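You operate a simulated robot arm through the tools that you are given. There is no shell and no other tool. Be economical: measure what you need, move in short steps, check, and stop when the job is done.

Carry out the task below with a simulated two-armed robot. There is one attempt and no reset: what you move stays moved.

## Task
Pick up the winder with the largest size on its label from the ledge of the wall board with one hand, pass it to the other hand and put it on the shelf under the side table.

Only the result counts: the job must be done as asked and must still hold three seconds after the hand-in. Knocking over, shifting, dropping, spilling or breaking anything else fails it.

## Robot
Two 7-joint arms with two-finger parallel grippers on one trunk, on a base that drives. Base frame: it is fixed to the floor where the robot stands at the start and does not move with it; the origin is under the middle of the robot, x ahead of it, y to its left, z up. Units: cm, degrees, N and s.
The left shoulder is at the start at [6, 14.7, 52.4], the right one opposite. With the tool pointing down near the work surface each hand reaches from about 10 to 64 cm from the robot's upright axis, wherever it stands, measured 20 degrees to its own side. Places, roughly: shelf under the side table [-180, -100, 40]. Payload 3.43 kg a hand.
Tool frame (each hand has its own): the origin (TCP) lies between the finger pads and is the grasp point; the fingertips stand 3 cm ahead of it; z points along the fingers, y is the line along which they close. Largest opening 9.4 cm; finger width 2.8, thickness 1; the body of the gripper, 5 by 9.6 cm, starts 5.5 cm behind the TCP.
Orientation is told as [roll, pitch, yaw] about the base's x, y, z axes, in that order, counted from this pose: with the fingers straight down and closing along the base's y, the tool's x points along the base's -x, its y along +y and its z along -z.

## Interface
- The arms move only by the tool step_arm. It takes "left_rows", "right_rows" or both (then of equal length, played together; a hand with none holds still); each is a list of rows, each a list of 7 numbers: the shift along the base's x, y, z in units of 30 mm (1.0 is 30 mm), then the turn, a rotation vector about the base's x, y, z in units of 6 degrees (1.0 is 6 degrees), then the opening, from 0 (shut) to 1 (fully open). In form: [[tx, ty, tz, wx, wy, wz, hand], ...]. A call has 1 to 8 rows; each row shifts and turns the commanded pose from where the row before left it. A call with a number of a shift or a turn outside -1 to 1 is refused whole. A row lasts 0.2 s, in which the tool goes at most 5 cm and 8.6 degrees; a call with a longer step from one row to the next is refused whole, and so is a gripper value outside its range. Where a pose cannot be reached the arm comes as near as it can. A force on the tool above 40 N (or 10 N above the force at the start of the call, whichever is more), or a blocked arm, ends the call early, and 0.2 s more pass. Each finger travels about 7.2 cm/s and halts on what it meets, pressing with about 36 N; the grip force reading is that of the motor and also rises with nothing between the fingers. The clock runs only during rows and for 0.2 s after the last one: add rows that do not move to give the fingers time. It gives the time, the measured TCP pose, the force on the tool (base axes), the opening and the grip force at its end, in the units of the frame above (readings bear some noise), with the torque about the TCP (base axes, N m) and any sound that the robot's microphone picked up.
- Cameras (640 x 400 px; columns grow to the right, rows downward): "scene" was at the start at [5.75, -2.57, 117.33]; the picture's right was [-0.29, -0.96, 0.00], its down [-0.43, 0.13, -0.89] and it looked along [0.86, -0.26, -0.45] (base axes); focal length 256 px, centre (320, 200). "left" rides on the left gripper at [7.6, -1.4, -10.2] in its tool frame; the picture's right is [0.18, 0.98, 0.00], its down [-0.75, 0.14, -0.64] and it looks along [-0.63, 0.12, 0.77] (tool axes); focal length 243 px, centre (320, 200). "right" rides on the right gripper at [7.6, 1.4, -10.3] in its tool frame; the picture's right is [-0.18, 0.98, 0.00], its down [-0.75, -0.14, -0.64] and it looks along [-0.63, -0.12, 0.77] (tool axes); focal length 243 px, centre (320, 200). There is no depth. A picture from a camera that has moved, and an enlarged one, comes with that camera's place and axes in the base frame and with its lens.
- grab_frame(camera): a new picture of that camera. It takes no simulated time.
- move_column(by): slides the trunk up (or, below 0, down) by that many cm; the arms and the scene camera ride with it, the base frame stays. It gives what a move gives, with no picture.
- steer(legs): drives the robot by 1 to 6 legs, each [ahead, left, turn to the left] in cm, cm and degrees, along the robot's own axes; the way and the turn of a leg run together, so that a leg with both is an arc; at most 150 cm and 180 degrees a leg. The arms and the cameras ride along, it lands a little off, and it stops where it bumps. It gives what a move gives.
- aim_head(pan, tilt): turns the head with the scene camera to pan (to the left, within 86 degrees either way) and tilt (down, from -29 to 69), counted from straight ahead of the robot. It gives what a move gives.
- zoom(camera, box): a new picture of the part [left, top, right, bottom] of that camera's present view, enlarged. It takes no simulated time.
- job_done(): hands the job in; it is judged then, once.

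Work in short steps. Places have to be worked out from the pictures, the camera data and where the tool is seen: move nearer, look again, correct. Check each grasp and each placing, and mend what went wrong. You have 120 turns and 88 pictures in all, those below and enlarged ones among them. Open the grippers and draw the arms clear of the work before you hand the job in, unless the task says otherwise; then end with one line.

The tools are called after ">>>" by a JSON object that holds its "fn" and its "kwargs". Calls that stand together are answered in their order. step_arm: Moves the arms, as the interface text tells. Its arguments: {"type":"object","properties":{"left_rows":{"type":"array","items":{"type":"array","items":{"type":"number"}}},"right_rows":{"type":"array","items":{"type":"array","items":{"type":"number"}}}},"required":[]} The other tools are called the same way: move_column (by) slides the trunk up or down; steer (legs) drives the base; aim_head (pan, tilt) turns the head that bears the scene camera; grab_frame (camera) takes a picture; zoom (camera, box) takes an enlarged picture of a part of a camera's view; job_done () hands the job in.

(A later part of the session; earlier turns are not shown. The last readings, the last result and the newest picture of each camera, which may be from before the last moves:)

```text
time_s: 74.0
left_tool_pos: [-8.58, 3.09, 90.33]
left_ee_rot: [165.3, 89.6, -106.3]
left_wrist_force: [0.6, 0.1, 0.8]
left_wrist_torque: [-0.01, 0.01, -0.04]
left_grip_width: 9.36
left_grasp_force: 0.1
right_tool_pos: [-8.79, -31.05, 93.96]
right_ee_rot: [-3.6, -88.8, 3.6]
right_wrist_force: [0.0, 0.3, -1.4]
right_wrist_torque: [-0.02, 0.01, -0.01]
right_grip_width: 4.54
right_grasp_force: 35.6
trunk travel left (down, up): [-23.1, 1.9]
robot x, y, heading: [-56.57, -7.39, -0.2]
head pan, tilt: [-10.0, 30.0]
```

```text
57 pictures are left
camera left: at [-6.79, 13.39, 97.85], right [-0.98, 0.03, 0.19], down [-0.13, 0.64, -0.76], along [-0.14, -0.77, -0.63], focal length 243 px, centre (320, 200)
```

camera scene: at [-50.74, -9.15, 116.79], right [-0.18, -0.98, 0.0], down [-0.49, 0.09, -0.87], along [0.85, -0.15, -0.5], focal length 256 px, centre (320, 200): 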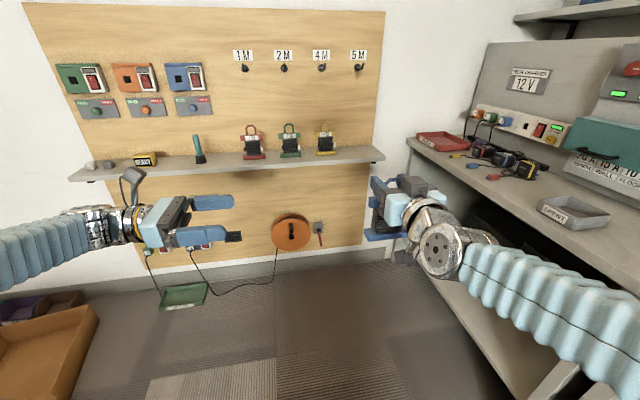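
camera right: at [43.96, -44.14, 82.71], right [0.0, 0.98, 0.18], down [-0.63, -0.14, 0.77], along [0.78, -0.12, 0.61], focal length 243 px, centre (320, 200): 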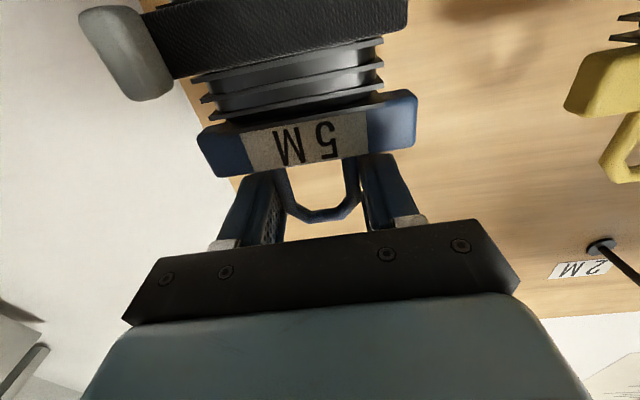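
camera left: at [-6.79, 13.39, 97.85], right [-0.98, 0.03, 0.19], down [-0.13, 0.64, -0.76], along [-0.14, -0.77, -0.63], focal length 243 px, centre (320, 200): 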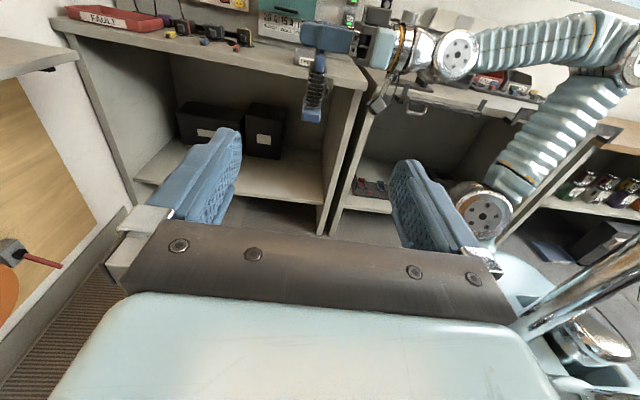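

I zoom in the left-hand view to verify the winder's side profile, and advance toward it.

>>> {"fn": "zoom", "kwargs": {"camera": "left", "box": [250, 0, 410, 130]}}

>>> {"fn": "step_arm", "kwargs": {"left_rows": [[0, -0.6, 0, 0, 0, 0, 1], [0, -0.8, 0, 0, 0, 0, 1], [0, -0.9, 0, 0, 0, 0, 1], [0, -0.9, 0, 0, 0, 0, 1], [0, -0.9, 0, 0, 0, 0, 1], [0, -0.9, 0, 0, 0, 0, 1], [0, -0.8, 0, 0, 0, 0, 1], [0, 0, 0, 0, 0, 0, 1]]}}

>>> {"fn": "grab_frame", "kwargs": {"camera": "left"}}

>>> {"fn": "grab_frame", "kwargs": {"camera": "scene"}}

```text
3.08 times, centred on (330, 65) of left
camera zoom: at [-6.79, 13.39, 97.85], right [-0.98, 0.03, 0.19], down [-0.13, 0.64, -0.76], along [-0.14, -0.77, -0.63], focal length 746 px, centre (289, 615)
```

zoom: 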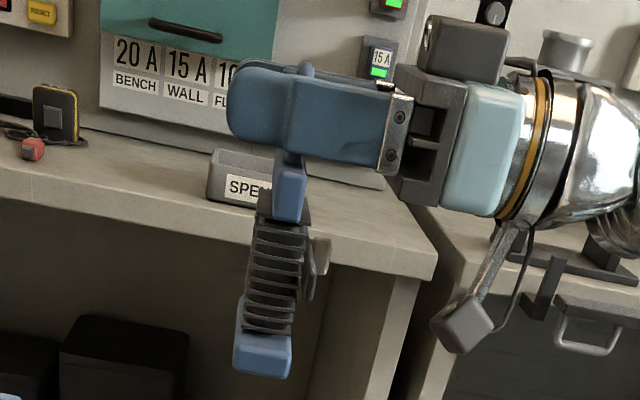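

```text
time_s: 75.8
left_tool_pos: [-8.72, -14.46, 90.55]
left_ee_rot: [165.5, 89.6, -105.9]
left_wrist_force: [-0.2, -0.6, -0.4]
left_wrist_torque: [-0.02, 0.01, 0.0]
left_grip_width: 9.41
left_grasp_force: 0.1
right_tool_pos: [-8.85, -31.15, 93.95]
right_ee_rot: [-3.1, -88.7, 3.1]
right_wrist_force: [0.2, 0.0, -1.2]
right_wrist_torque: [0.02, -0.02, 0.0]
right_grip_width: 4.51
right_grasp_force: 35.7
trunk travel left (down, up): [-23.1, 1.9]
robot x, y, heading: [-56.5, -7.6, -0.1]
head pan, tilt: [-10.0, 30.0]
```

```text
55 pictures are left
camera left: at [-6.97, -4.15, 98.04], right [-0.98, 0.03, 0.19], down [-0.13, 0.64, -0.76], along [-0.14, -0.77, -0.63], focal length 243 px, centre (320, 200)
```

left: 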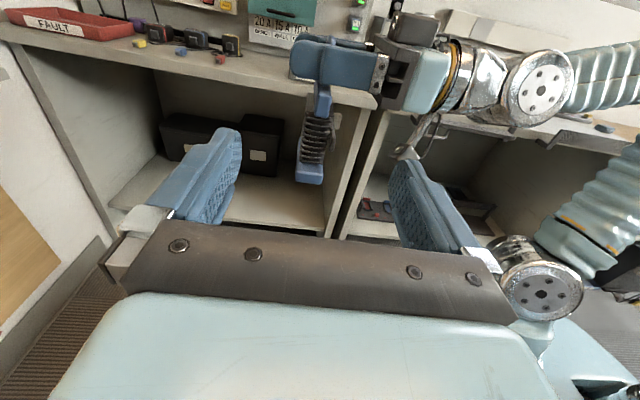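

```text
54 pictures are left
camera scene: at [-50.74, -9.16, 116.79], right [-0.18, -0.98, 0.0], down [-0.49, 0.09, -0.87], along [0.85, -0.15, -0.5], focal length 256 px, centre (320, 200)
```

scene: 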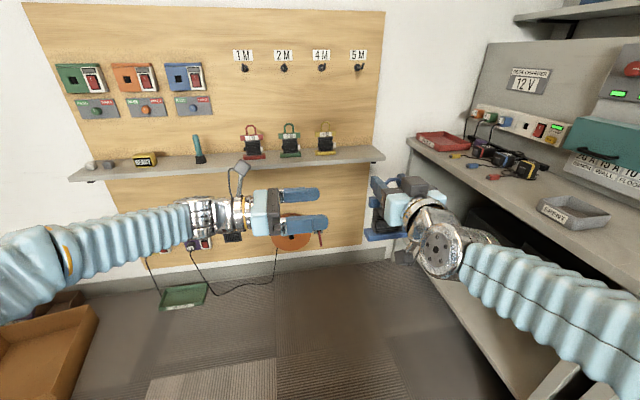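

The bar is only ~1.7 cm thick and the coil ~3.2 cm; I'll grip the upper coil with the left hand tilted 15° down (clears the shelf later). I tilt and line up along the approach axis.

>>> {"fn": "step_arm", "kwargs": {"left_rows": [[0, 0, 0.4, 1, 0, 0, 1], [-0.1, 0, 0.43, 1, 0, 0, 1], [0, 0, 0, 0.5, 0, 0, 1], [0, -0.7, -0.19, 0, 0, 0, 1], [0, -0.9, -0.24, 0, 0, 0, 1], [0, -0.9, -0.24, 0, 0, 0, 1], [0, 0, 0, 0, 0, 0, 1]]}}

>>> {"fn": "grab_frame", "kwargs": {"camera": "left"}}

>>> {"fn": "zoom", "kwargs": {"camera": "scene", "box": [270, 130, 470, 270]}}

```text
time_s: 77.4
left_tool_pos: [-8.98, -22.02, 90.64]
left_ee_rot: [1.7, 75.4, 90.2]
left_wrist_force: [1.2, -0.5, -0.1]
left_wrist_torque: [0.03, 0.02, 0.02]
left_grip_width: 9.4
left_grasp_force: 0.1
right_tool_pos: [-8.74, -31.01, 93.8]
right_ee_rot: [-3.1, -88.8, 3.1]
right_wrist_force: [0.5, -0.6, -1.5]
right_wrist_torque: [0.01, -0.06, 0.0]
right_grip_width: 4.52
right_grasp_force: 36.1
trunk travel left (down, up): [-23.1, 1.9]
robot x, y, heading: [-56.96, -7.41, -0.1]
head pan, tilt: [-10.0, 30.0]
```

```text
53 pictures are left
camera left: at [-7.25, -13.97, 100.69], right [-0.98, -0.02, 0.19], down [-0.13, 0.81, -0.57], along [-0.14, -0.58, -0.8], focal length 243 px, centre (320, 200)
```

left: 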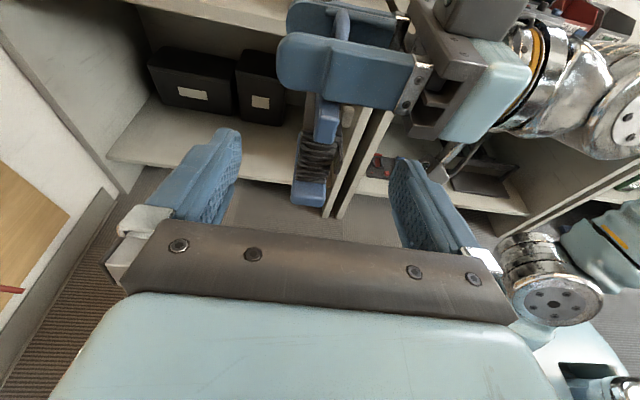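

```text
2.86 times, centred on (370, 200) of scene
camera zoom: at [-50.74, -9.16, 116.79], right [-0.18, -0.98, 0.0], down [-0.49, 0.09, -0.87], along [0.85, -0.15, -0.5], focal length 732 px, centre (177, 200)
```

zoom: 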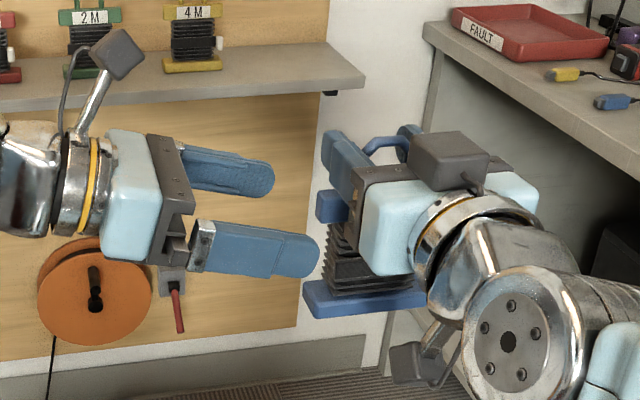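

Lined up. I narrow the left opening to ~7 cm to clear the right gripper's body and advance to the coil.

>>> {"fn": "step_arm", "kwargs": {"left_rows": [[0, 0, 0, 0, 0, 0, 0.75], [0, 0, 0, 0, 0, 0, 0.75], [0, -0.6, -0.14, 0, 0, 0, 0.75], [0, -0.7, -0.14, 0, 0, 0, 0.75], [0, -0.7, -0.14, 0, 0, 0, 0.75], [0, -0.65, -0.12, 0, 0, 0, 0.75], [0, 0, 0, 0, 0, 0, 0.75]]}}

>>> {"fn": "grab_frame", "kwargs": {"camera": "left"}}

>>> {"fn": "zoom", "kwargs": {"camera": "scene", "box": [300, 130, 460, 250]}}

>>> {"fn": "grab_frame", "kwargs": {"camera": "right"}}

```text
time_s: 79.0
left_tool_pos: [-9.14, -29.89, 89.31]
left_ee_rot: [1.8, 75.4, 90.5]
left_wrist_force: [-0.7, -0.1, 0.9]
left_wrist_torque: [-0.02, 0.0, 0.0]
left_grip_width: 7.07
left_grasp_force: 0.1
right_tool_pos: [-8.81, -31.07, 93.88]
right_ee_rot: [-3.2, -88.7, 3.2]
right_wrist_force: [0.4, -0.5, -1.9]
right_wrist_torque: [-0.02, 0.02, 0.05]
right_grip_width: 4.53
right_grasp_force: 36.4
trunk travel left (down, up): [-23.1, 1.9]
robot x, y, heading: [-56.52, -7.61, -0.2]
head pan, tilt: [-10.0, 30.0]
```

```text
51 pictures are left
camera left: at [-7.32, -21.89, 99.19], right [-0.98, -0.02, 0.19], down [-0.13, 0.81, -0.57], along [-0.14, -0.58, -0.8], focal length 243 px, centre (320, 200)
```

left: 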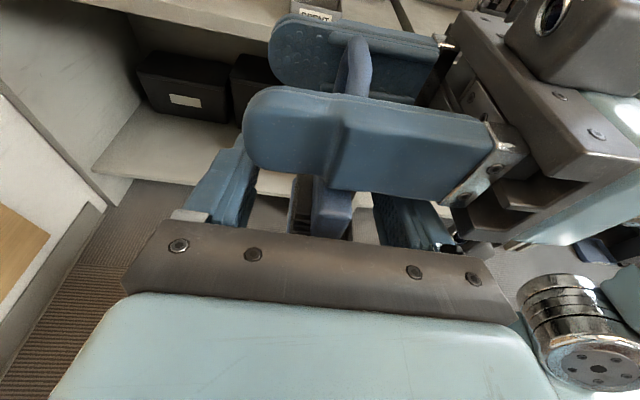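

```text
3.33 times, centred on (380, 190) of scene
camera zoom: at [-50.74, -9.17, 116.79], right [-0.18, -0.98, 0.0], down [-0.49, 0.09, -0.87], along [0.85, -0.15, -0.5], focal length 854 px, centre (120, 233)
```

zoom: 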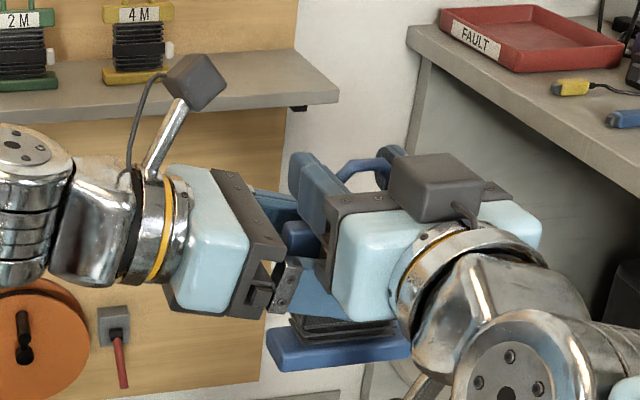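

```text
49 pictures are left
camera right: at [-19.25, -29.72, 86.5], right [0.0, 0.98, 0.18], down [-0.63, -0.14, 0.77], along [0.78, -0.12, 0.61], focal length 243 px, centre (320, 200)
```

right: 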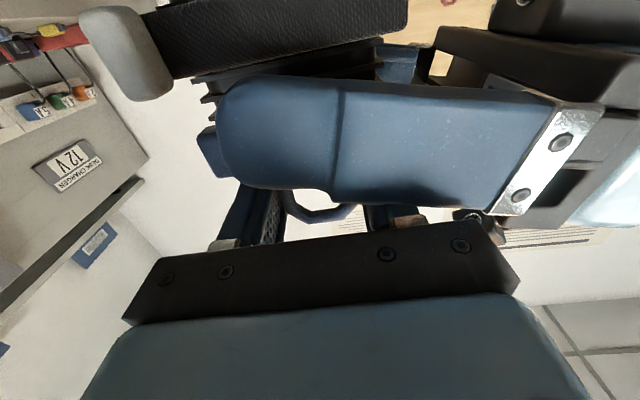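

Left fingers straddle the winder. I lower 0.6 cm to be fully on the coil and close.

>>> {"fn": "step_arm", "kwargs": {"left_rows": [[0, 0, -0.2, 0, 0, 0, 0.75], [0, 0, 0, 0, 0, 0, 0.6], [0, 0, 0, 0, 0, 0, 0.5], [0, 0, 0, 0, 0, 0, 0.35], [0, 0, 0, 0, 0, 0, 0.2], [0, 0, 0, 0, 0, 0, 0.1], [0, 0, 0, 0, 0, 0, 0.1], [0, 0, 0, 0, 0, 0, 0.1]]}}

>>> {"fn": "grab_frame", "kwargs": {"camera": "right"}}

>>> {"fn": "grab_frame", "kwargs": {"camera": "left"}}

```text
time_s: 80.8
left_tool_pos: [-9.11, -29.82, 88.55]
left_ee_rot: [1.7, 75.4, 90.4]
left_wrist_force: [-13.7, -1.3, 5.4]
left_wrist_torque: [0.0, 0.33, -0.27]
left_grip_width: 3.37
left_grasp_force: 35.9
right_tool_pos: [-8.86, -31.07, 93.78]
right_ee_rot: [-3.7, -88.7, 3.7]
right_wrist_force: [14.8, 1.0, -7.8]
right_wrist_torque: [-0.02, -1.1, 0.07]
right_grip_width: 4.54
right_grasp_force: 36.4
trunk travel left (down, up): [-23.1, 1.9]
robot x, y, heading: [-56.46, -8.04, -0.2]
head pan, tilt: [-10.0, 30.0]
```

```text
48 pictures are left
camera right: at [-19.26, -29.7, 86.48], right [0.0, 0.98, 0.18], down [-0.62, -0.14, 0.77], along [0.78, -0.12, 0.61], focal length 243 px, centre (320, 200)
```

right: 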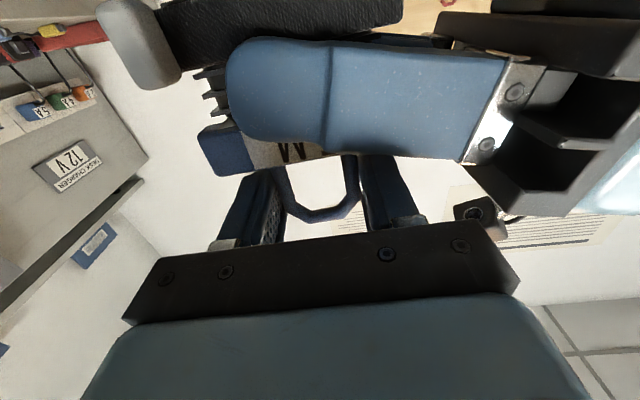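

```text
47 pictures are left
camera left: at [-7.34, -21.89, 98.57], right [-0.98, -0.02, 0.19], down [-0.13, 0.81, -0.57], along [-0.14, -0.58, -0.8], focal length 243 px, centre (320, 200)
```

left: 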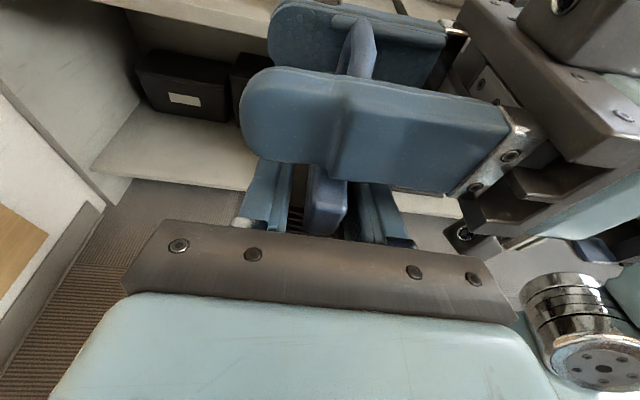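

Both hands hold it (left width 3.4 cm), with ~14 N internal force along x; I shift the left hand slightly -x to relieve it.

>>> {"fn": "step_arm", "kwargs": {"left_rows": [[-0.07, 0, 0, 0, 0, 0, 0.1], [0, 0, 0, 0, 0, 0, 0.1]]}}

```text
time_s: 81.4
left_tool_pos: [-9.11, -29.77, 88.68]
left_ee_rot: [1.6, 75.4, 90.4]
left_wrist_force: [-0.4, -7.3, 7.7]
left_wrist_torque: [0.15, 0.27, -0.24]
left_grip_width: 3.36
left_grasp_force: 35.9
right_tool_pos: [-8.72, -31.08, 93.72]
right_ee_rot: [-4.0, -88.6, 4.1]
right_wrist_force: [0.9, 8.0, -9.8]
right_wrist_torque: [0.18, -0.28, 0.27]
right_grip_width: 4.52
right_grasp_force: 36.1
trunk travel left (down, up): [-23.1, 1.9]
robot x, y, heading: [-56.66, -7.64, -0.0]
head pan, tilt: [-10.0, 30.0]
```

Internal forces are relieved. I open the right hand partly and withdraw it straight back (-x).

>>> {"fn": "step_arm", "kwargs": {"left_rows": [[0, 0, 0, 0, 0, 0, 0.1], [0, 0, 0, 0, 0, 0, 0.1], [0, 0, 0, 0, 0, 0, 0.1], [0, 0, 0, 0, 0, 0, 0.1], [0, 0, 0, 0, 0, 0, 0.1], [0, 0, 0, 0, 0, 0, 0.1], [0, 0, 0, 0, 0, 0, 0.1], [0, 0, 0, 0, 0, 0, 0.1]], "right_rows": [[0, 0, 0, 0, 0, 0, 0.7], [0, 0, 0, 0, 0, 0, 0.7], [0, 0, 0, 0, 0, 0, 0.7], [-0.4, 0, 0.05, 0, 0, 0, 0.7], [-0.8, 0, 0.05, 0, 0, 0, 0.7], [-0.8, 0, 0, 0, 0, 0, 0.7], [-0.8, 0, 0, 0, 0, 0, 0.7], [0, 0, 0, 0, 0, 0, 0.7]]}}

>>> {"fn": "grab_frame", "kwargs": {"camera": "scene"}}

>>> {"fn": "grab_frame", "kwargs": {"camera": "right"}}

```text
time_s: 83.2
left_tool_pos: [-9.32, -29.79, 88.59]
left_ee_rot: [1.7, 75.5, 90.5]
left_wrist_force: [-0.5, -0.6, 1.1]
left_wrist_torque: [-0.01, 0.0, 0.0]
left_grip_width: 3.35
left_grasp_force: 35.9
right_tool_pos: [-17.29, -31.1, 94.15]
right_ee_rot: [-3.0, -88.7, 2.9]
right_wrist_force: [0.4, 0.5, -0.4]
right_wrist_torque: [-0.01, 0.03, 0.0]
right_grip_width: 6.57
right_grasp_force: 0.0
trunk travel left (down, up): [-23.1, 1.9]
robot x, y, heading: [-56.45, -7.99, 0.0]
head pan, tilt: [-10.0, 30.0]
```

```text
46 pictures are left
camera scene: at [-50.75, -9.16, 116.79], right [-0.18, -0.98, 0.0], down [-0.49, 0.09, -0.87], along [0.85, -0.15, -0.5], focal length 256 px, centre (320, 200)
```

scene: 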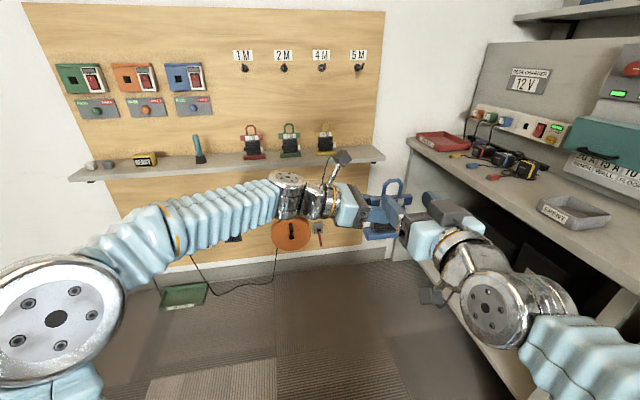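

```text
45 pictures are left
camera right: at [-27.74, -29.69, 86.81], right [0.0, 0.98, 0.18], down [-0.63, -0.14, 0.77], along [0.78, -0.12, 0.61], focal length 243 px, centre (320, 200)
```

right: 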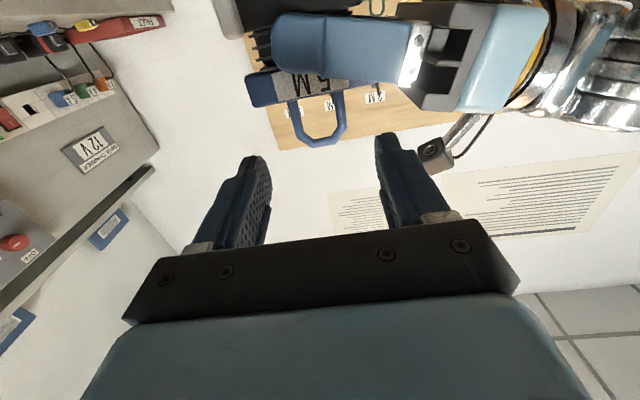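

Handover succeeded. I now turn the left hand with the winder to face forward while moving it to the left side, and fold the right hand back to its start posture.

>>> {"fn": "step_arm", "kwargs": {"left_rows": [[0, 0.7, 0, 0, 0, 1, 0.1], [0, 0.7, 0, 0, 0, 1, 0.1], [0, 0.7, 0, 0, 0, 1, 0.1], [0, 0.7, 0, 0, 0, 1, 0.1], [0, 0.7, 0, 0, 0, 1, 0.1], [0, 0.7, 0, 0, 0, 1, 0.1], [0, 0.7, 0, 0, 0, 1, 0.1], [0, 0.7, 0, 0, 0, 1, 0.1]], "right_rows": [[-0.2, -0.3, 0, 0, 0, 0, 0.7], [-0.2, -0.3, 0, 0, 1, 0, 0.7], [-0.2, -0.3, 0, 0, 1, 0, 0.7], [-0.2, -0.3, 0.1, 0, 1, 0, 0.7], [-0.2, -0.3, 0.1, 0, 1, 0, 0.7], [-0.2, -0.3, 0.1, 0, 1, 0, 0.7], [-0.2, -0.3, 0.1, 0, 1, 0, 0.7], [-0.2, -0.3, 0.1, 0, 1, 0, 0.7]]}}

>>> {"fn": "step_arm", "kwargs": {"left_rows": [[0, 0.7, 0, 0, 0, 1, 0.1], [0, 0.7, 0, 0, 0, 1, 0.1], [0, 0.7, 0, 0, 0, 1, 0.1], [0, 0.7, 0, 0, 0, 1, 0.1], [0, 0.7, 0, 0, 0, 1, 0.1], [0, 0.7, 0, 0, 0, 1, 0.1], [0, 0, 0, 0, 0, 1, 0.1], [0, 0, 0, 0, 0, 0, 0.1]], "right_rows": [[0, -0.3, 0.1, 0, 1, 0, 0.7], [0, -0.3, 0.1, 0, 1, 0, 0.7], [0, -0.3, 0, 0, 1, 0, 0.7], [0, -0.3, 0, 0, 1, 0, 0.7], [0, -0.3, 0, 0, 1, 0, 0.7], [0, 0, 0, 0, 1, 0, 0.7], [0, 0, 0, 0, 1, 0, 0.7], [0, 0, 0, 0, 0, 0, 0.7]]}}

>>> {"fn": "aim_head", "kwargs": {"pan": 10, "tilt": 35}}

>>> {"fn": "grab_frame", "kwargs": {"camera": "scene"}}

```text
time_s: 85.0
left_tool_pos: [-9.25, -13.42, 88.69]
left_ee_rot: [1.0, 75.3, 136.0]
left_wrist_force: [-0.4, 0.4, -1.4]
left_wrist_torque: [0.03, 0.04, -0.07]
left_grip_width: 3.39
left_grasp_force: 35.8
left hand out of reach, approached as far as the arm can: row 8
right_tool_pos: [-22.13, -38.23, 95.85]
right_ee_rot: [-0.1, -46.6, 0.1]
right_wrist_force: [0.6, -0.1, -1.0]
right_wrist_torque: [0.01, 0.01, 0.0]
right_grip_width: 6.58
right_grasp_force: 0.0
trunk travel left (down, up): [-23.1, 1.9]
robot x, y, heading: [-56.67, -7.54, 0.0]
head pan, tilt: [-10.0, 30.0]
```

```text
time_s: 86.8
left_tool_pos: [-8.9, -4.42, 86.87]
left_ee_rot: [3.0, 73.2, 172.8]
left_wrist_force: [-0.4, -0.7, 0.6]
left_wrist_torque: [0.0, 0.0, -0.02]
left_grip_width: 3.29
left_grasp_force: 36.2
left hand out of reach, approached as far as the arm can: row 1, 2
right_tool_pos: [-22.12, -42.92, 96.35]
right_ee_rot: [0.0, -4.7, 0.2]
right_wrist_force: [-0.3, -0.3, 0.2]
right_wrist_torque: [0.03, -0.01, -0.02]
right_grip_width: 6.57
right_grasp_force: 0.1
trunk travel left (down, up): [-23.1, 1.9]
robot x, y, heading: [-56.64, -7.53, -0.4]
head pan, tilt: [-10.0, 30.0]
```

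```text
time_s: 87.6
left_tool_pos: [-8.92, -4.34, 86.93]
left_ee_rot: [3.0, 73.2, 172.5]
left_wrist_force: [-0.4, 0.4, -1.1]
left_wrist_torque: [0.01, 0.04, 0.01]
left_grip_width: 3.29
left_grasp_force: 35.8
right_tool_pos: [-21.99, -42.94, 96.27]
right_ee_rot: [-0.1, -4.7, 0.1]
right_wrist_force: [-0.5, 0.4, -0.1]
right_wrist_torque: [-0.01, -0.01, 0.03]
right_grip_width: 6.57
right_grasp_force: 0.1
trunk travel left (down, up): [-23.1, 1.9]
robot x, y, heading: [-56.47, -7.81, -0.0]
head pan, tilt: [10.0, 35.0]
```

```text
44 pictures are left
camera scene: at [-50.97, -6.06, 116.01], right [0.17, -0.99, 0.0], down [-0.57, -0.1, -0.82], along [0.81, 0.14, -0.57], focal length 256 px, centre (320, 200)
```

scene: 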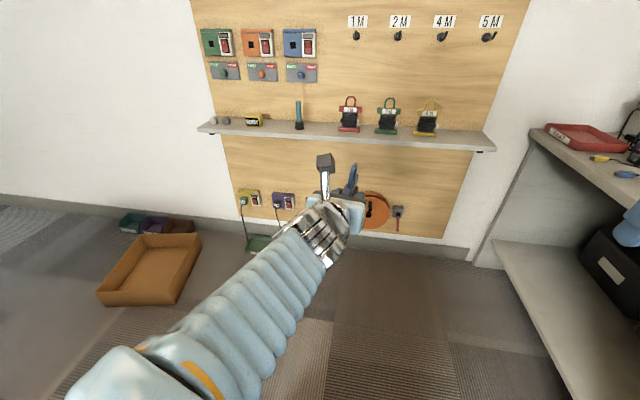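

The winder is firmly held facing forward. I back up to x≈-156, sidestep for clearance, and turn to face the side table.

>>> {"fn": "steer", "kwargs": {"legs": [[-99.5, 0, 0], [0, 12, 0], [0, 0, -90]]}}

>>> {"fn": "aim_head", "kwargs": {"pan": 0, "tilt": 40}}

>>> {"fn": "grab_frame", "kwargs": {"camera": "scene"}}

```text
time_s: 97.4
left_tool_pos: [-153.48, -42.65, 86.84]
left_ee_rot: [3.0, 73.2, 82.5]
left_wrist_force: [0.3, -0.6, 0.4]
left_wrist_torque: [-0.01, 0.01, 0.01]
left_grip_width: 3.15
left_grasp_force: 35.9
right_tool_pos: [-191.84, -29.47, 96.32]
right_ee_rot: [0.0, -4.8, -89.9]
right_wrist_force: [0.6, -0.7, 0.1]
right_wrist_torque: [-0.01, -0.05, -0.03]
right_grip_width: 6.58
right_grasp_force: 0.1
trunk travel left (down, up): [-23.1, 1.9]
robot x, y, heading: [-156.47, 5.21, -89.9]
head pan, tilt: [10.0, 35.0]
```

```text
time_s: 98.2
left_tool_pos: [-153.4, -42.71, 86.9]
left_ee_rot: [2.9, 73.2, 82.5]
left_wrist_force: [-0.3, -0.4, -0.3]
left_wrist_torque: [-0.01, -0.01, -0.01]
left_grip_width: 3.18
left_grasp_force: 36.0
right_tool_pos: [-191.94, -29.48, 96.31]
right_ee_rot: [0.0, -4.7, -89.9]
right_wrist_force: [0.0, -0.2, 0.5]
right_wrist_torque: [-0.02, 0.02, -0.06]
right_grip_width: 6.6
right_grasp_force: 0.1
trunk travel left (down, up): [-23.1, 1.9]
robot x, y, heading: [-156.91, 5.03, -90.2]
head pan, tilt: [0.0, 40.0]
```

```text
43 pictures are left
camera scene: at [-156.85, -0.37, 115.25], right [-1.0, 0.0, 0.0], down [0.0, 0.64, -0.77], along [0.0, -0.77, -0.64], focal length 256 px, centre (320, 200)
```

scene: 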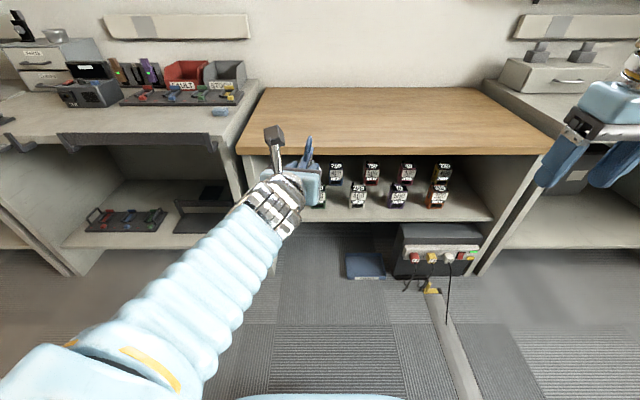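

I zoom for precise features on the shelf, and check the grip with the left camera (its width shrank slightly).

>>> {"fn": "zoom", "kwargs": {"camera": "scene", "box": [220, 110, 560, 310]}}

>>> {"fn": "grab_frame", "kwargs": {"camera": "left"}}

```text
1.88 times, centred on (390, 210) of scene
camera zoom: at [-156.85, -0.37, 115.25], right [-1.0, 0.0, 0.0], down [0.0, 0.64, -0.77], along [0.0, -0.77, -0.64], focal length 482 px, centre (188, 181)
```

zoom: 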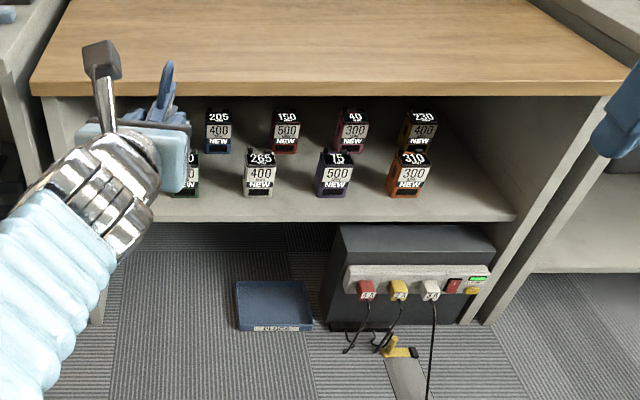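

```text
41 pictures are left
camera left: at [-150.48, -35.47, 97.06], right [-0.97, 0.12, 0.19], down [0.0, 0.85, -0.53], along [-0.23, -0.52, -0.82], focal length 243 px, centre (320, 200)
```

left: 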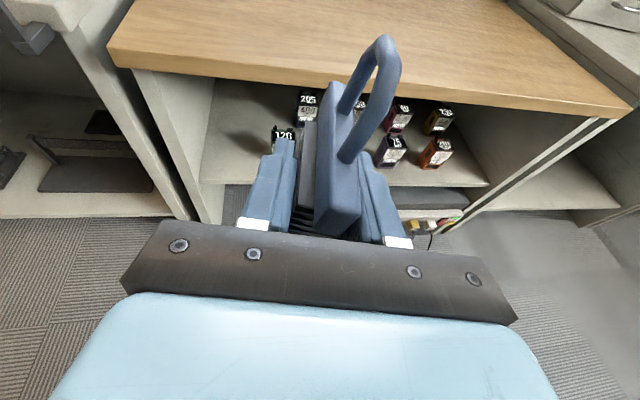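

Shelf z≈40, free slot centre x≈-144.7, target TCP about (-144.7, -87). I lower the trunk first, then straighten the left hand to its handover orientation.

>>> {"fn": "move_column", "kwargs": {"by": -21}}

>>> {"fn": "step_arm", "kwargs": {"left_rows": [[0.5, 0, 0, -0.37, -0.05, 0.5, 0.1], [0.5, 0, 0, 0, 0, 0.5, 0.1], [0.5, 0, 0, 0, 0, 0.5, 0.1], [0.5, 0, -0.4, 0, 0, 0, 0.1], [0.4, 0, -0.5, 0, 0, 0, 0.1], [0.4, 0, -0.5, 0, 0, 0, 0.1], [0, 0, 0, 0, 0, 0, 0.1]], "right_rows": [[0, 0.4, 0.4, 0, 0, 0, 0.7], [0, 0.4, 0.4, 0, 0, 0, 0.7], [0, 0.4, 0.4, 0, 0, 0, 0.7], [0, 0.4, 0.4, 0, 0, 0, 0.7], [0, 0.4, 0.4, 0, 0, 0, 0.7], [0, 0.4, 0.4, 0, 0, 0, 0.7], [0, 0, 0, 0, 0, 0, 0.7]]}}

>>> {"fn": "grab_frame", "kwargs": {"camera": "scene"}}

>>> {"fn": "grab_frame", "kwargs": {"camera": "left"}}

```text
time_s: 100.4
left_tool_pos: [-153.54, -42.73, 65.78]
left_ee_rot: [3.0, 73.2, 82.5]
left_wrist_force: [0.4, 0.4, 0.0]
left_wrist_torque: [0.03, 0.02, -0.04]
left_grip_width: 3.16
left_grasp_force: 36.1
right_tool_pos: [-191.99, -29.47, 75.29]
right_ee_rot: [0.0, -4.6, -89.9]
right_wrist_force: [-0.6, -0.2, 0.4]
right_wrist_torque: [0.02, 0.04, 0.04]
right_grip_width: 6.6
right_grasp_force: 0.1
trunk travel left (down, up): [-2.1, 22.9]
robot x, y, heading: [-156.9, 5.15, -90.3]
head pan, tilt: [0.0, 40.0]
```

```text
time_s: 101.9
left_tool_pos: [-149.85, -41.12, 62.84]
left_ee_rot: [23.2, 75.0, 102.3]
left_wrist_force: [-0.3, 0.0, 0.4]
left_wrist_torque: [0.04, -0.02, 0.02]
left_grip_width: 3.14
left_grasp_force: 35.9
right_tool_pos: [-191.91, -25.33, 79.44]
right_ee_rot: [0.1, -5.0, -90.0]
right_wrist_force: [-0.2, 0.1, 0.0]
right_wrist_torque: [-0.02, -0.01, -0.01]
right_grip_width: 6.57
right_grasp_force: 0.0
right hand out of reach, approached as far as the arm can: row 4, 5, 6
trunk travel left (down, up): [-2.1, 22.9]
robot x, y, heading: [-157.12, 5.26, -90.3]
head pan, tilt: [0.0, 40.0]
stopped in row 7 (left hand): the arm was blocked; the commanded pose is now the measured one
```

```text
40 pictures are left
camera scene: at [-156.85, -0.37, 94.25], right [-1.0, 0.0, 0.0], down [0.0, 0.64, -0.77], along [0.0, -0.77, -0.64], focal length 256 px, centre (320, 200)
```

scene: 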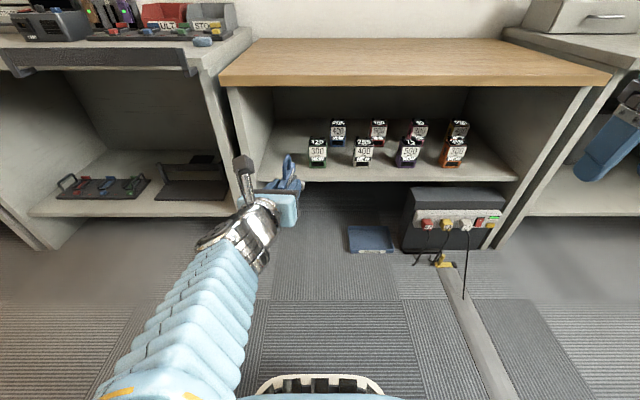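

```text
39 pictures are left
camera left: at [-145.9, -33.42, 72.48], right [-0.95, 0.13, 0.28], down [-0.05, 0.83, -0.56], along [-0.3, -0.55, -0.78], focal length 243 px, centre (320, 200)
```

left: 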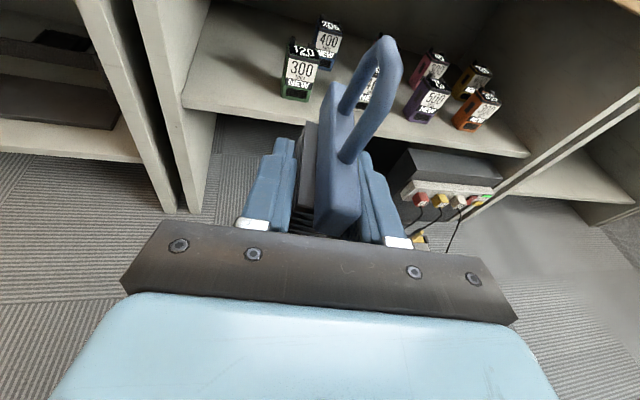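

The left arm hit a limit. I extend the hand forward and down (a more comfortable posture) before correcting orientation in small steps.

>>> {"fn": "step_arm", "kwargs": {"left_rows": [[0, -0.5, -0.5, 0, 0, 0, 0.1], [0, -0.5, -0.5, 0, 0, 0, 0.1], [0, -0.5, -0.5, 0, 0, 0, 0.1], [0, -0.5, -0.5, 0, 0, 0, 0.1], [0, 0, 0, 0, 0, 0, 0.1]]}}

>>> {"fn": "step_arm", "kwargs": {"left_rows": [[0, 0, 0, 0, 0.4, 0, 0.1], [0, 0, 0, 0, 0.4, 0.5, 0.1], [0, 0, 0, 0, 0, 0.5, 0.1], [0, 0, 0, 0, 0, 0.5, 0.1], [0, 0, 0, 0, 0, 0, 0.1]]}}

>>> {"fn": "grab_frame", "kwargs": {"camera": "left"}}

```text
time_s: 102.5
left_tool_pos: [-156.67, -40.14, 62.7]
left_ee_rot: [45.2, 74.6, 112.2]
left_wrist_force: [0.4, -0.3, 0.5]
left_wrist_torque: [0.04, -0.02, -0.05]
left_grip_width: 3.18
left_grasp_force: 35.5
right_tool_pos: [-191.91, -25.1, 79.42]
right_ee_rot: [0.1, -5.0, -90.0]
right_wrist_force: [0.4, -0.5, -0.9]
right_wrist_torque: [0.02, -0.02, -0.02]
right_grip_width: 6.57
right_grasp_force: 0.1
trunk travel left (down, up): [-2.1, 22.9]
robot x, y, heading: [-156.65, 5.15, -90.1]
head pan, tilt: [0.0, 40.0]
stopped in row 3 (left hand): the arm was blocked; the commanded pose is now the measured one
```

```text
time_s: 103.6
left_tool_pos: [-155.54, -40.69, 62.45]
left_ee_rot: [65.9, 63.3, 138.6]
left_wrist_force: [0.0, 0.7, 0.4]
left_wrist_torque: [0.02, -0.04, -0.03]
left_grip_width: 3.15
left_grasp_force: 36.1
right_tool_pos: [-191.84, -25.33, 79.35]
right_ee_rot: [0.1, -5.0, -90.0]
right_wrist_force: [0.2, 0.0, -0.3]
right_wrist_torque: [0.01, 0.0, 0.04]
right_grip_width: 6.57
right_grasp_force: 0.0
trunk travel left (down, up): [-2.1, 22.9]
robot x, y, heading: [-157.31, 5.2, -90.0]
head pan, tilt: [0.0, 40.0]
stopped in row 5 (left hand): the arm was blocked; the commanded pose is now the measured one
```

```text
38 pictures are left
camera left: at [-148.2, -33.79, 70.57], right [-0.8, 0.18, 0.57], down [-0.17, 0.85, -0.5], along [-0.57, -0.49, -0.66], focal length 243 px, centre (320, 200)
```

left: 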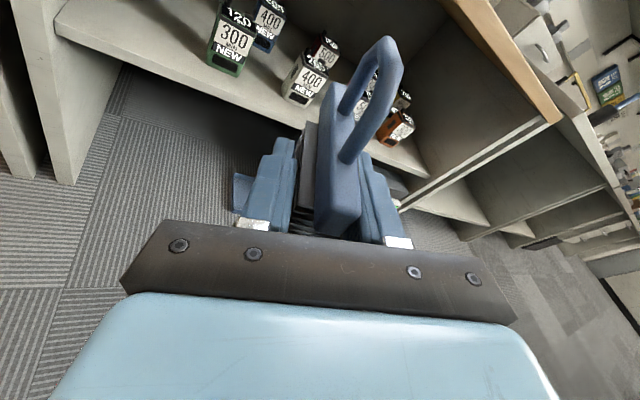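

Something physically blocks the arm; I look at the left elbow.

>>> {"fn": "aim_head", "kwargs": {"pan": 45, "tilt": 60}}

>>> {"fn": "grab_frame", "kwargs": {"camera": "scene"}}

```text
time_s: 104.7
left_tool_pos: [-155.46, -40.68, 62.52]
left_ee_rot: [66.0, 63.4, 138.6]
left_wrist_force: [-0.3, 0.6, -0.1]
left_wrist_torque: [0.03, 0.0, -0.02]
left_grip_width: 3.16
left_grasp_force: 36.5
right_tool_pos: [-191.86, -25.14, 79.33]
right_ee_rot: [0.1, -5.0, -90.1]
right_wrist_force: [-0.6, -0.6, 0.3]
right_wrist_torque: [0.0, -0.01, -0.02]
right_grip_width: 6.58
right_grasp_force: 0.1
trunk travel left (down, up): [-2.1, 22.9]
robot x, y, heading: [-156.48, 4.99, -90.3]
head pan, tilt: [45.0, 60.0]
```

```text
37 pictures are left
camera scene: at [-152.13, 3.4, 91.58], right [-0.71, -0.7, 0.0], down [-0.61, 0.61, -0.5], along [0.35, -0.35, -0.87], focal length 256 px, centre (320, 200)
```

scene: 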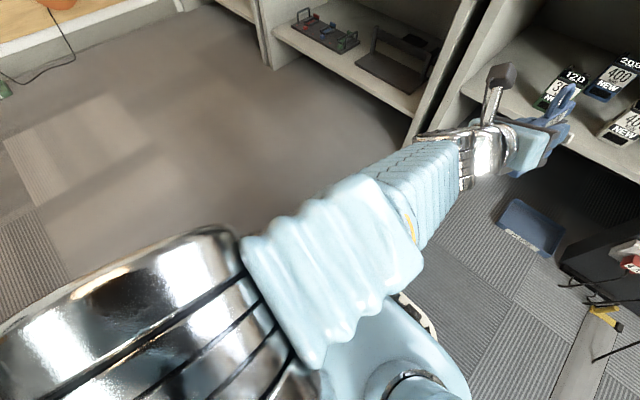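

The left elbow is folded up close to the head. I unfold by extending the hand forward and outward in small steps.

>>> {"fn": "step_arm", "kwargs": {"left_rows": [[0.3, -0.6, 0, 0, 0, 0, 0.1], [0.3, -0.6, 0, 0, 0, 0, 0.1], [0.3, -0.6, 0, 0, 0, 0, 0.1]]}}

```text
time_s: 105.5
left_tool_pos: [-152.81, -46.17, 62.53]
left_ee_rot: [65.8, 63.3, 138.6]
left_wrist_force: [-0.1, 0.0, 0.0]
left_wrist_torque: [0.0, 0.0, 0.03]
left_grip_width: 3.15
left_grasp_force: 36.3
right_tool_pos: [-191.94, -25.25, 79.32]
right_ee_rot: [0.2, -5.0, -90.1]
right_wrist_force: [-0.1, -0.2, -0.7]
right_wrist_torque: [0.0, -0.03, 0.01]
right_grip_width: 6.55
right_grasp_force: 0.1
trunk travel left (down, up): [-2.1, 22.9]
robot x, y, heading: [-156.98, 4.78, -90.3]
head pan, tilt: [45.0, 60.0]
```

Responding now. I continue extending while rotating back to the handover orientation (computed −24° about y, +13° about z).

>>> {"fn": "step_arm", "kwargs": {"left_rows": [[0.3, -0.6, 0, 0, 0, 0, 0.1], [0.3, -0.6, -0.2, 0, -0.7, 0.3, 0.1], [0.3, -0.4, -0.3, 0, -0.7, 0.4, 0.1], [0.3, -0.4, -0.3, 0, -0.7, 0.4, 0.1], [0.3, -0.2, -0.3, 0, -0.7, 0.4, 0.1], [0, 0, -0.3, -0.1, -0.7, 0.3, 0.1], [0, 0, 0, 0, -0.5, 0.3, 0.1], [0, 0, 0, 0, 0, 0, 0.1]]}}

>>> {"fn": "grab_frame", "kwargs": {"camera": "left"}}

>>> {"fn": "grab_frame", "kwargs": {"camera": "scene"}}

```text
time_s: 107.3
left_tool_pos: [-148.3, -52.72, 58.21]
left_ee_rot: [1.4, 75.6, 90.0]
left_wrist_force: [-0.2, 0.1, -0.2]
left_wrist_torque: [0.04, 0.01, 0.04]
left_grip_width: 3.17
left_grasp_force: 36.1
right_tool_pos: [-191.91, -25.28, 79.26]
right_ee_rot: [0.2, -5.0, -90.1]
right_wrist_force: [0.5, 0.5, 0.5]
right_wrist_torque: [0.0, 0.01, -0.02]
right_grip_width: 6.57
right_grasp_force: 0.0
trunk travel left (down, up): [-2.1, 22.9]
robot x, y, heading: [-156.81, 5.09, -89.9]
head pan, tilt: [45.0, 60.0]
```

```text
36 pictures are left
camera left: at [-146.54, -44.62, 68.11], right [-0.98, -0.02, 0.18], down [-0.13, 0.81, -0.57], along [-0.14, -0.58, -0.8], focal length 243 px, centre (320, 200)
```

left: 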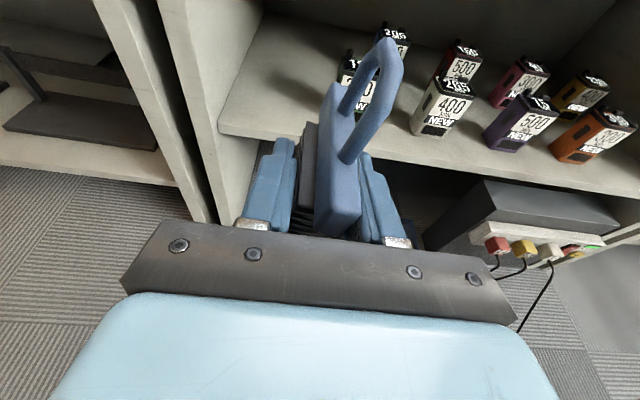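

```text
35 pictures are left
camera scene: at [-152.12, 3.4, 91.58], right [-0.71, -0.71, 0.0], down [-0.61, 0.61, -0.5], along [0.35, -0.35, -0.87], focal length 256 px, centre (320, 200)
```

scene: 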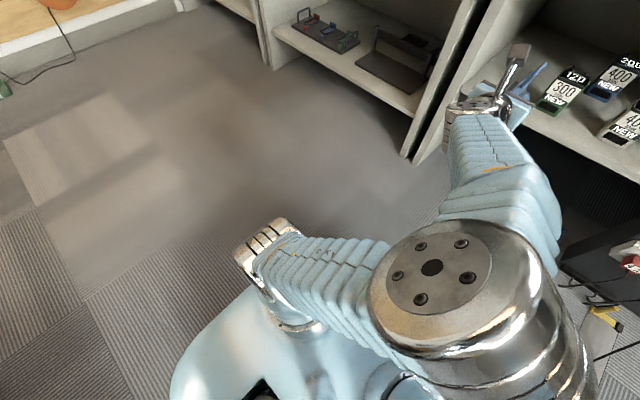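

Orientation restored exactly. The slot measures x -134..-152.7, front edge y≈-78.5. I lower the hand to z≈52, and look at the winder and slot from the head.

>>> {"fn": "step_arm", "kwargs": {"left_rows": [[0, 0, -0.5, 0, 0, 0, 0.1], [0, 0, -0.6, 0, 0, 0, 0.1], [0, 0, -0.6, 0, 0, 0, 0.1], [0, 0, -0.4, 0, 0, 0, 0.1], [0, 0, 0, 0, 0, 0, 0.1]]}}

>>> {"fn": "aim_head", "kwargs": {"pan": 5, "tilt": 40}}

>>> {"fn": "grab_frame", "kwargs": {"camera": "scene"}}

```text
time_s: 108.5
left_tool_pos: [-148.4, -52.76, 51.81]
left_ee_rot: [1.6, 75.6, 90.1]
left_wrist_force: [1.2, 0.6, 0.4]
left_wrist_torque: [0.02, 0.01, 0.04]
left_grip_width: 3.15
left_grasp_force: 35.9
right_tool_pos: [-191.83, -25.32, 79.35]
right_ee_rot: [0.0, -5.0, -90.0]
right_wrist_force: [0.2, -0.4, 0.6]
right_wrist_torque: [-0.01, 0.01, 0.02]
right_grip_width: 6.57
right_grasp_force: 0.1
trunk travel left (down, up): [-2.1, 22.9]
robot x, y, heading: [-156.76, 5.38, -90.0]
head pan, tilt: [45.0, 60.0]
```

```text
time_s: 109.6
left_tool_pos: [-148.46, -52.73, 51.91]
left_ee_rot: [1.6, 75.6, 90.3]
left_wrist_force: [0.0, -0.3, -0.3]
left_wrist_torque: [0.05, 0.0, -0.02]
left_grip_width: 3.15
left_grasp_force: 35.6
right_tool_pos: [-191.89, -25.33, 79.32]
right_ee_rot: [0.1, -5.0, -90.0]
right_wrist_force: [0.0, -0.2, -1.0]
right_wrist_torque: [-0.01, 0.01, -0.01]
right_grip_width: 6.55
right_grasp_force: 0.0
trunk travel left (down, up): [-2.1, 22.9]
robot x, y, heading: [-156.73, 5.07, -90.3]
head pan, tilt: [5.0, 40.0]
```

```text
34 pictures are left
camera scene: at [-156.1, -0.34, 94.25], right [-1.0, -0.09, 0.0], down [-0.05, 0.64, -0.77], along [0.07, -0.76, -0.64], focal length 256 px, centre (320, 200)
```

scene: 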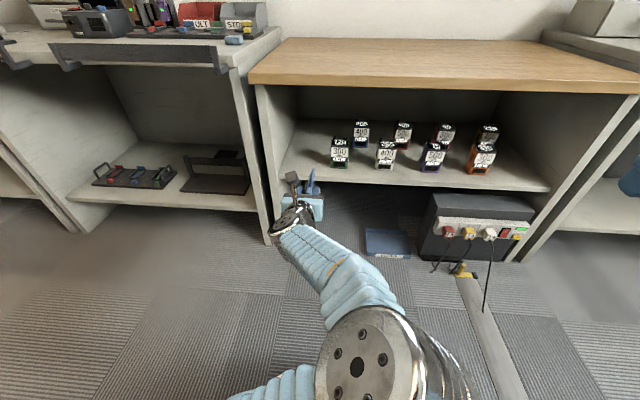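

Head view confirms the slot (item edge x≈-152.8, side wall x≈-134, front y≈-78). I strafe left 5 cm and drive ahead 20 cm, then check.

>>> {"fn": "steer", "kwargs": {"legs": [[0, 5, 0], [19, 0, 0]]}}

>>> {"fn": "grab_frame", "kwargs": {"camera": "scene"}}

>>> {"fn": "grab_frame", "kwargs": {"camera": "left"}}

```text
time_s: 111.6
left_tool_pos: [-143.57, -71.44, 51.94]
left_ee_rot: [1.6, 75.6, 90.1]
left_wrist_force: [0.3, 1.3, -0.9]
left_wrist_torque: [0.0, -0.02, 0.0]
left_grip_width: 3.0
left_grasp_force: 36.1
right_tool_pos: [-187.09, -43.99, 79.32]
right_ee_rot: [0.1, -5.1, -90.0]
right_wrist_force: [-0.2, 0.1, -0.3]
right_wrist_torque: [0.01, -0.03, 0.01]
right_grip_width: 6.58
right_grasp_force: 0.0
trunk travel left (down, up): [-2.1, 22.9]
robot x, y, heading: [-151.85, -14.02, -90.3]
head pan, tilt: [5.0, 40.0]
```

```text
33 pictures are left
camera scene: at [-151.25, -19.21, 94.25], right [-1.0, -0.08, 0.0], down [-0.05, 0.64, -0.77], along [0.06, -0.76, -0.64], focal length 256 px, centre (320, 200)
```

scene: 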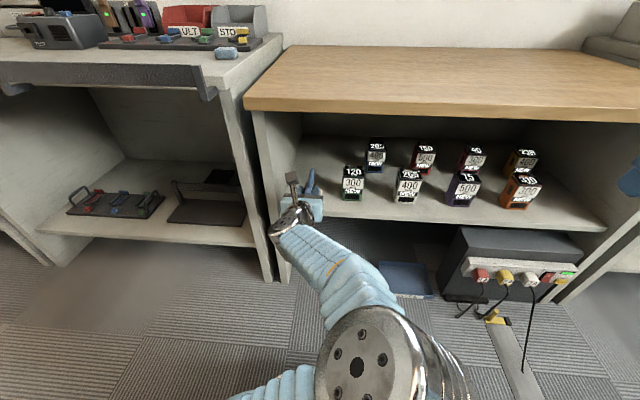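

```text
32 pictures are left
camera left: at [-141.8, -63.54, 61.82], right [-0.98, -0.02, 0.19], down [-0.12, 0.81, -0.57], along [-0.14, -0.58, -0.8], focal length 243 px, centre (320, 200)
```

left: 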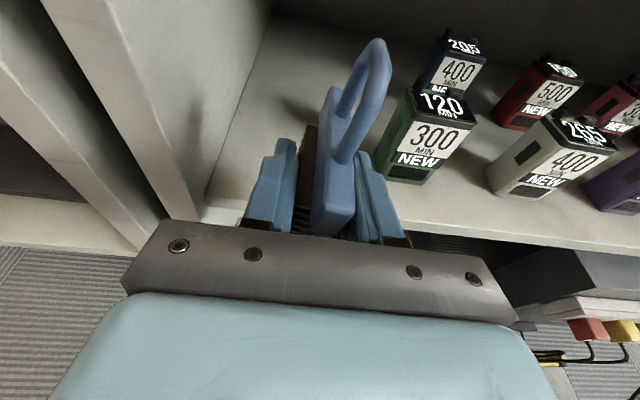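

Path is clear on both sides. I drive ahead the remaining 14.5 cm.

>>> {"fn": "steer", "kwargs": {"legs": [[14.5, 0, 0]]}}

>>> {"fn": "grab_frame", "kwargs": {"camera": "left"}}

>>> {"fn": "zoom", "kwargs": {"camera": "scene", "box": [200, 100, 440, 300]}}

```text
time_s: 113.0
left_tool_pos: [-143.51, -86.32, 51.9]
left_ee_rot: [1.6, 75.6, 90.2]
left_wrist_force: [-0.3, 0.4, 0.4]
left_wrist_torque: [0.02, -0.02, 0.01]
left_grip_width: 3.01
left_grasp_force: 36.1
right_tool_pos: [-186.95, -58.84, 79.34]
right_ee_rot: [0.2, -5.0, -89.9]
right_wrist_force: [-0.7, -0.1, 0.4]
right_wrist_torque: [0.01, 0.03, 0.03]
right_grip_width: 6.57
right_grasp_force: 0.0
trunk travel left (down, up): [-2.1, 22.9]
robot x, y, heading: [-151.9, -28.29, -90.0]
head pan, tilt: [5.0, 40.0]
```

```text
31 pictures are left
camera left: at [-141.71, -78.19, 61.82], right [-0.98, -0.02, 0.18], down [-0.13, 0.81, -0.57], along [-0.14, -0.58, -0.8], focal length 243 px, centre (320, 200)
```

left: 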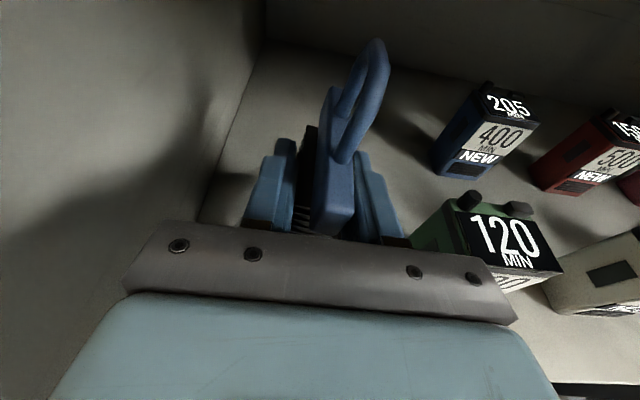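

```text
2.00 times, centred on (320, 200) of scene
camera zoom: at [-151.28, -33.89, 94.25], right [-1.0, -0.09, 0.0], down [-0.06, 0.64, -0.77], along [0.07, -0.76, -0.64], focal length 512 px, centre (320, 200)
```

zoom: 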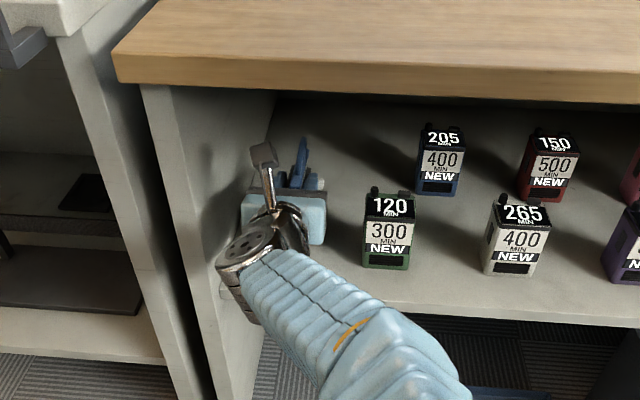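

In place above the shelf with clearance on both sides. I lower in small steps watching the vertical force.

>>> {"fn": "step_arm", "kwargs": {"left_rows": [[0, 0, -0.25, 0, 0, 0, 0.1], [0, 0, -0.25, 0, 0, 0, 0.1], [0, 0, -0.2, 0, 0, 0, 0.1], [0, 0, 0, 0, 0, 0, 0.1]]}}

>>> {"fn": "step_arm", "kwargs": {"left_rows": [[0, 0, -0.15, 0, 0, 0, 0.1], [0, 0, -0.1, 0, 0, 0, 0.1], [0, 0, 0, 0, 0, 0, 0.1]]}}

>>> {"fn": "grab_frame", "kwargs": {"camera": "left"}}

```text
time_s: 114.0
left_tool_pos: [-143.39, -86.13, 49.73]
left_ee_rot: [1.6, 75.4, 90.3]
left_wrist_force: [0.6, 0.3, 0.6]
left_wrist_torque: [0.03, -0.05, 0.04]
left_grip_width: 3.01
left_grasp_force: 35.9
right_tool_pos: [-187.1, -58.84, 79.35]
right_ee_rot: [0.1, -5.0, -90.0]
right_wrist_force: [-0.4, 0.0, -0.2]
right_wrist_torque: [0.02, 0.01, 0.0]
right_grip_width: 6.6
right_grasp_force: 0.1
trunk travel left (down, up): [-2.1, 22.9]
robot x, y, heading: [-151.97, -28.47, -90.1]
head pan, tilt: [5.0, 40.0]
```

```text
time_s: 114.8
left_tool_pos: [-143.45, -86.18, 49.03]
left_ee_rot: [1.6, 75.5, 90.2]
left_wrist_force: [-0.1, -0.3, -0.5]
left_wrist_torque: [-0.01, 0.01, -0.01]
left_grip_width: 2.99
left_grasp_force: 36.8
right_tool_pos: [-187.05, -58.84, 79.23]
right_ee_rot: [0.2, -5.0, -90.0]
right_wrist_force: [-0.2, -0.6, -0.6]
right_wrist_torque: [0.01, 0.02, 0.01]
right_grip_width: 6.56
right_grasp_force: 0.1
trunk travel left (down, up): [-2.1, 22.9]
robot x, y, heading: [-152.02, -28.54, -90.3]
head pan, tilt: [5.0, 40.0]
```

```text
29 pictures are left
camera left: at [-141.71, -78.18, 58.98], right [-0.98, -0.02, 0.19], down [-0.13, 0.81, -0.57], along [-0.14, -0.58, -0.8], focal length 243 px, centre (320, 200)
```

left: 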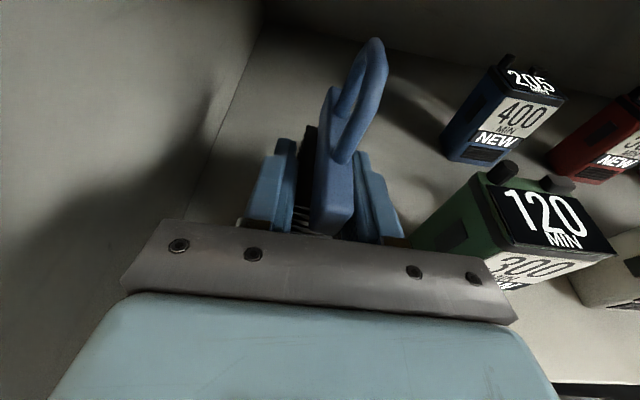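

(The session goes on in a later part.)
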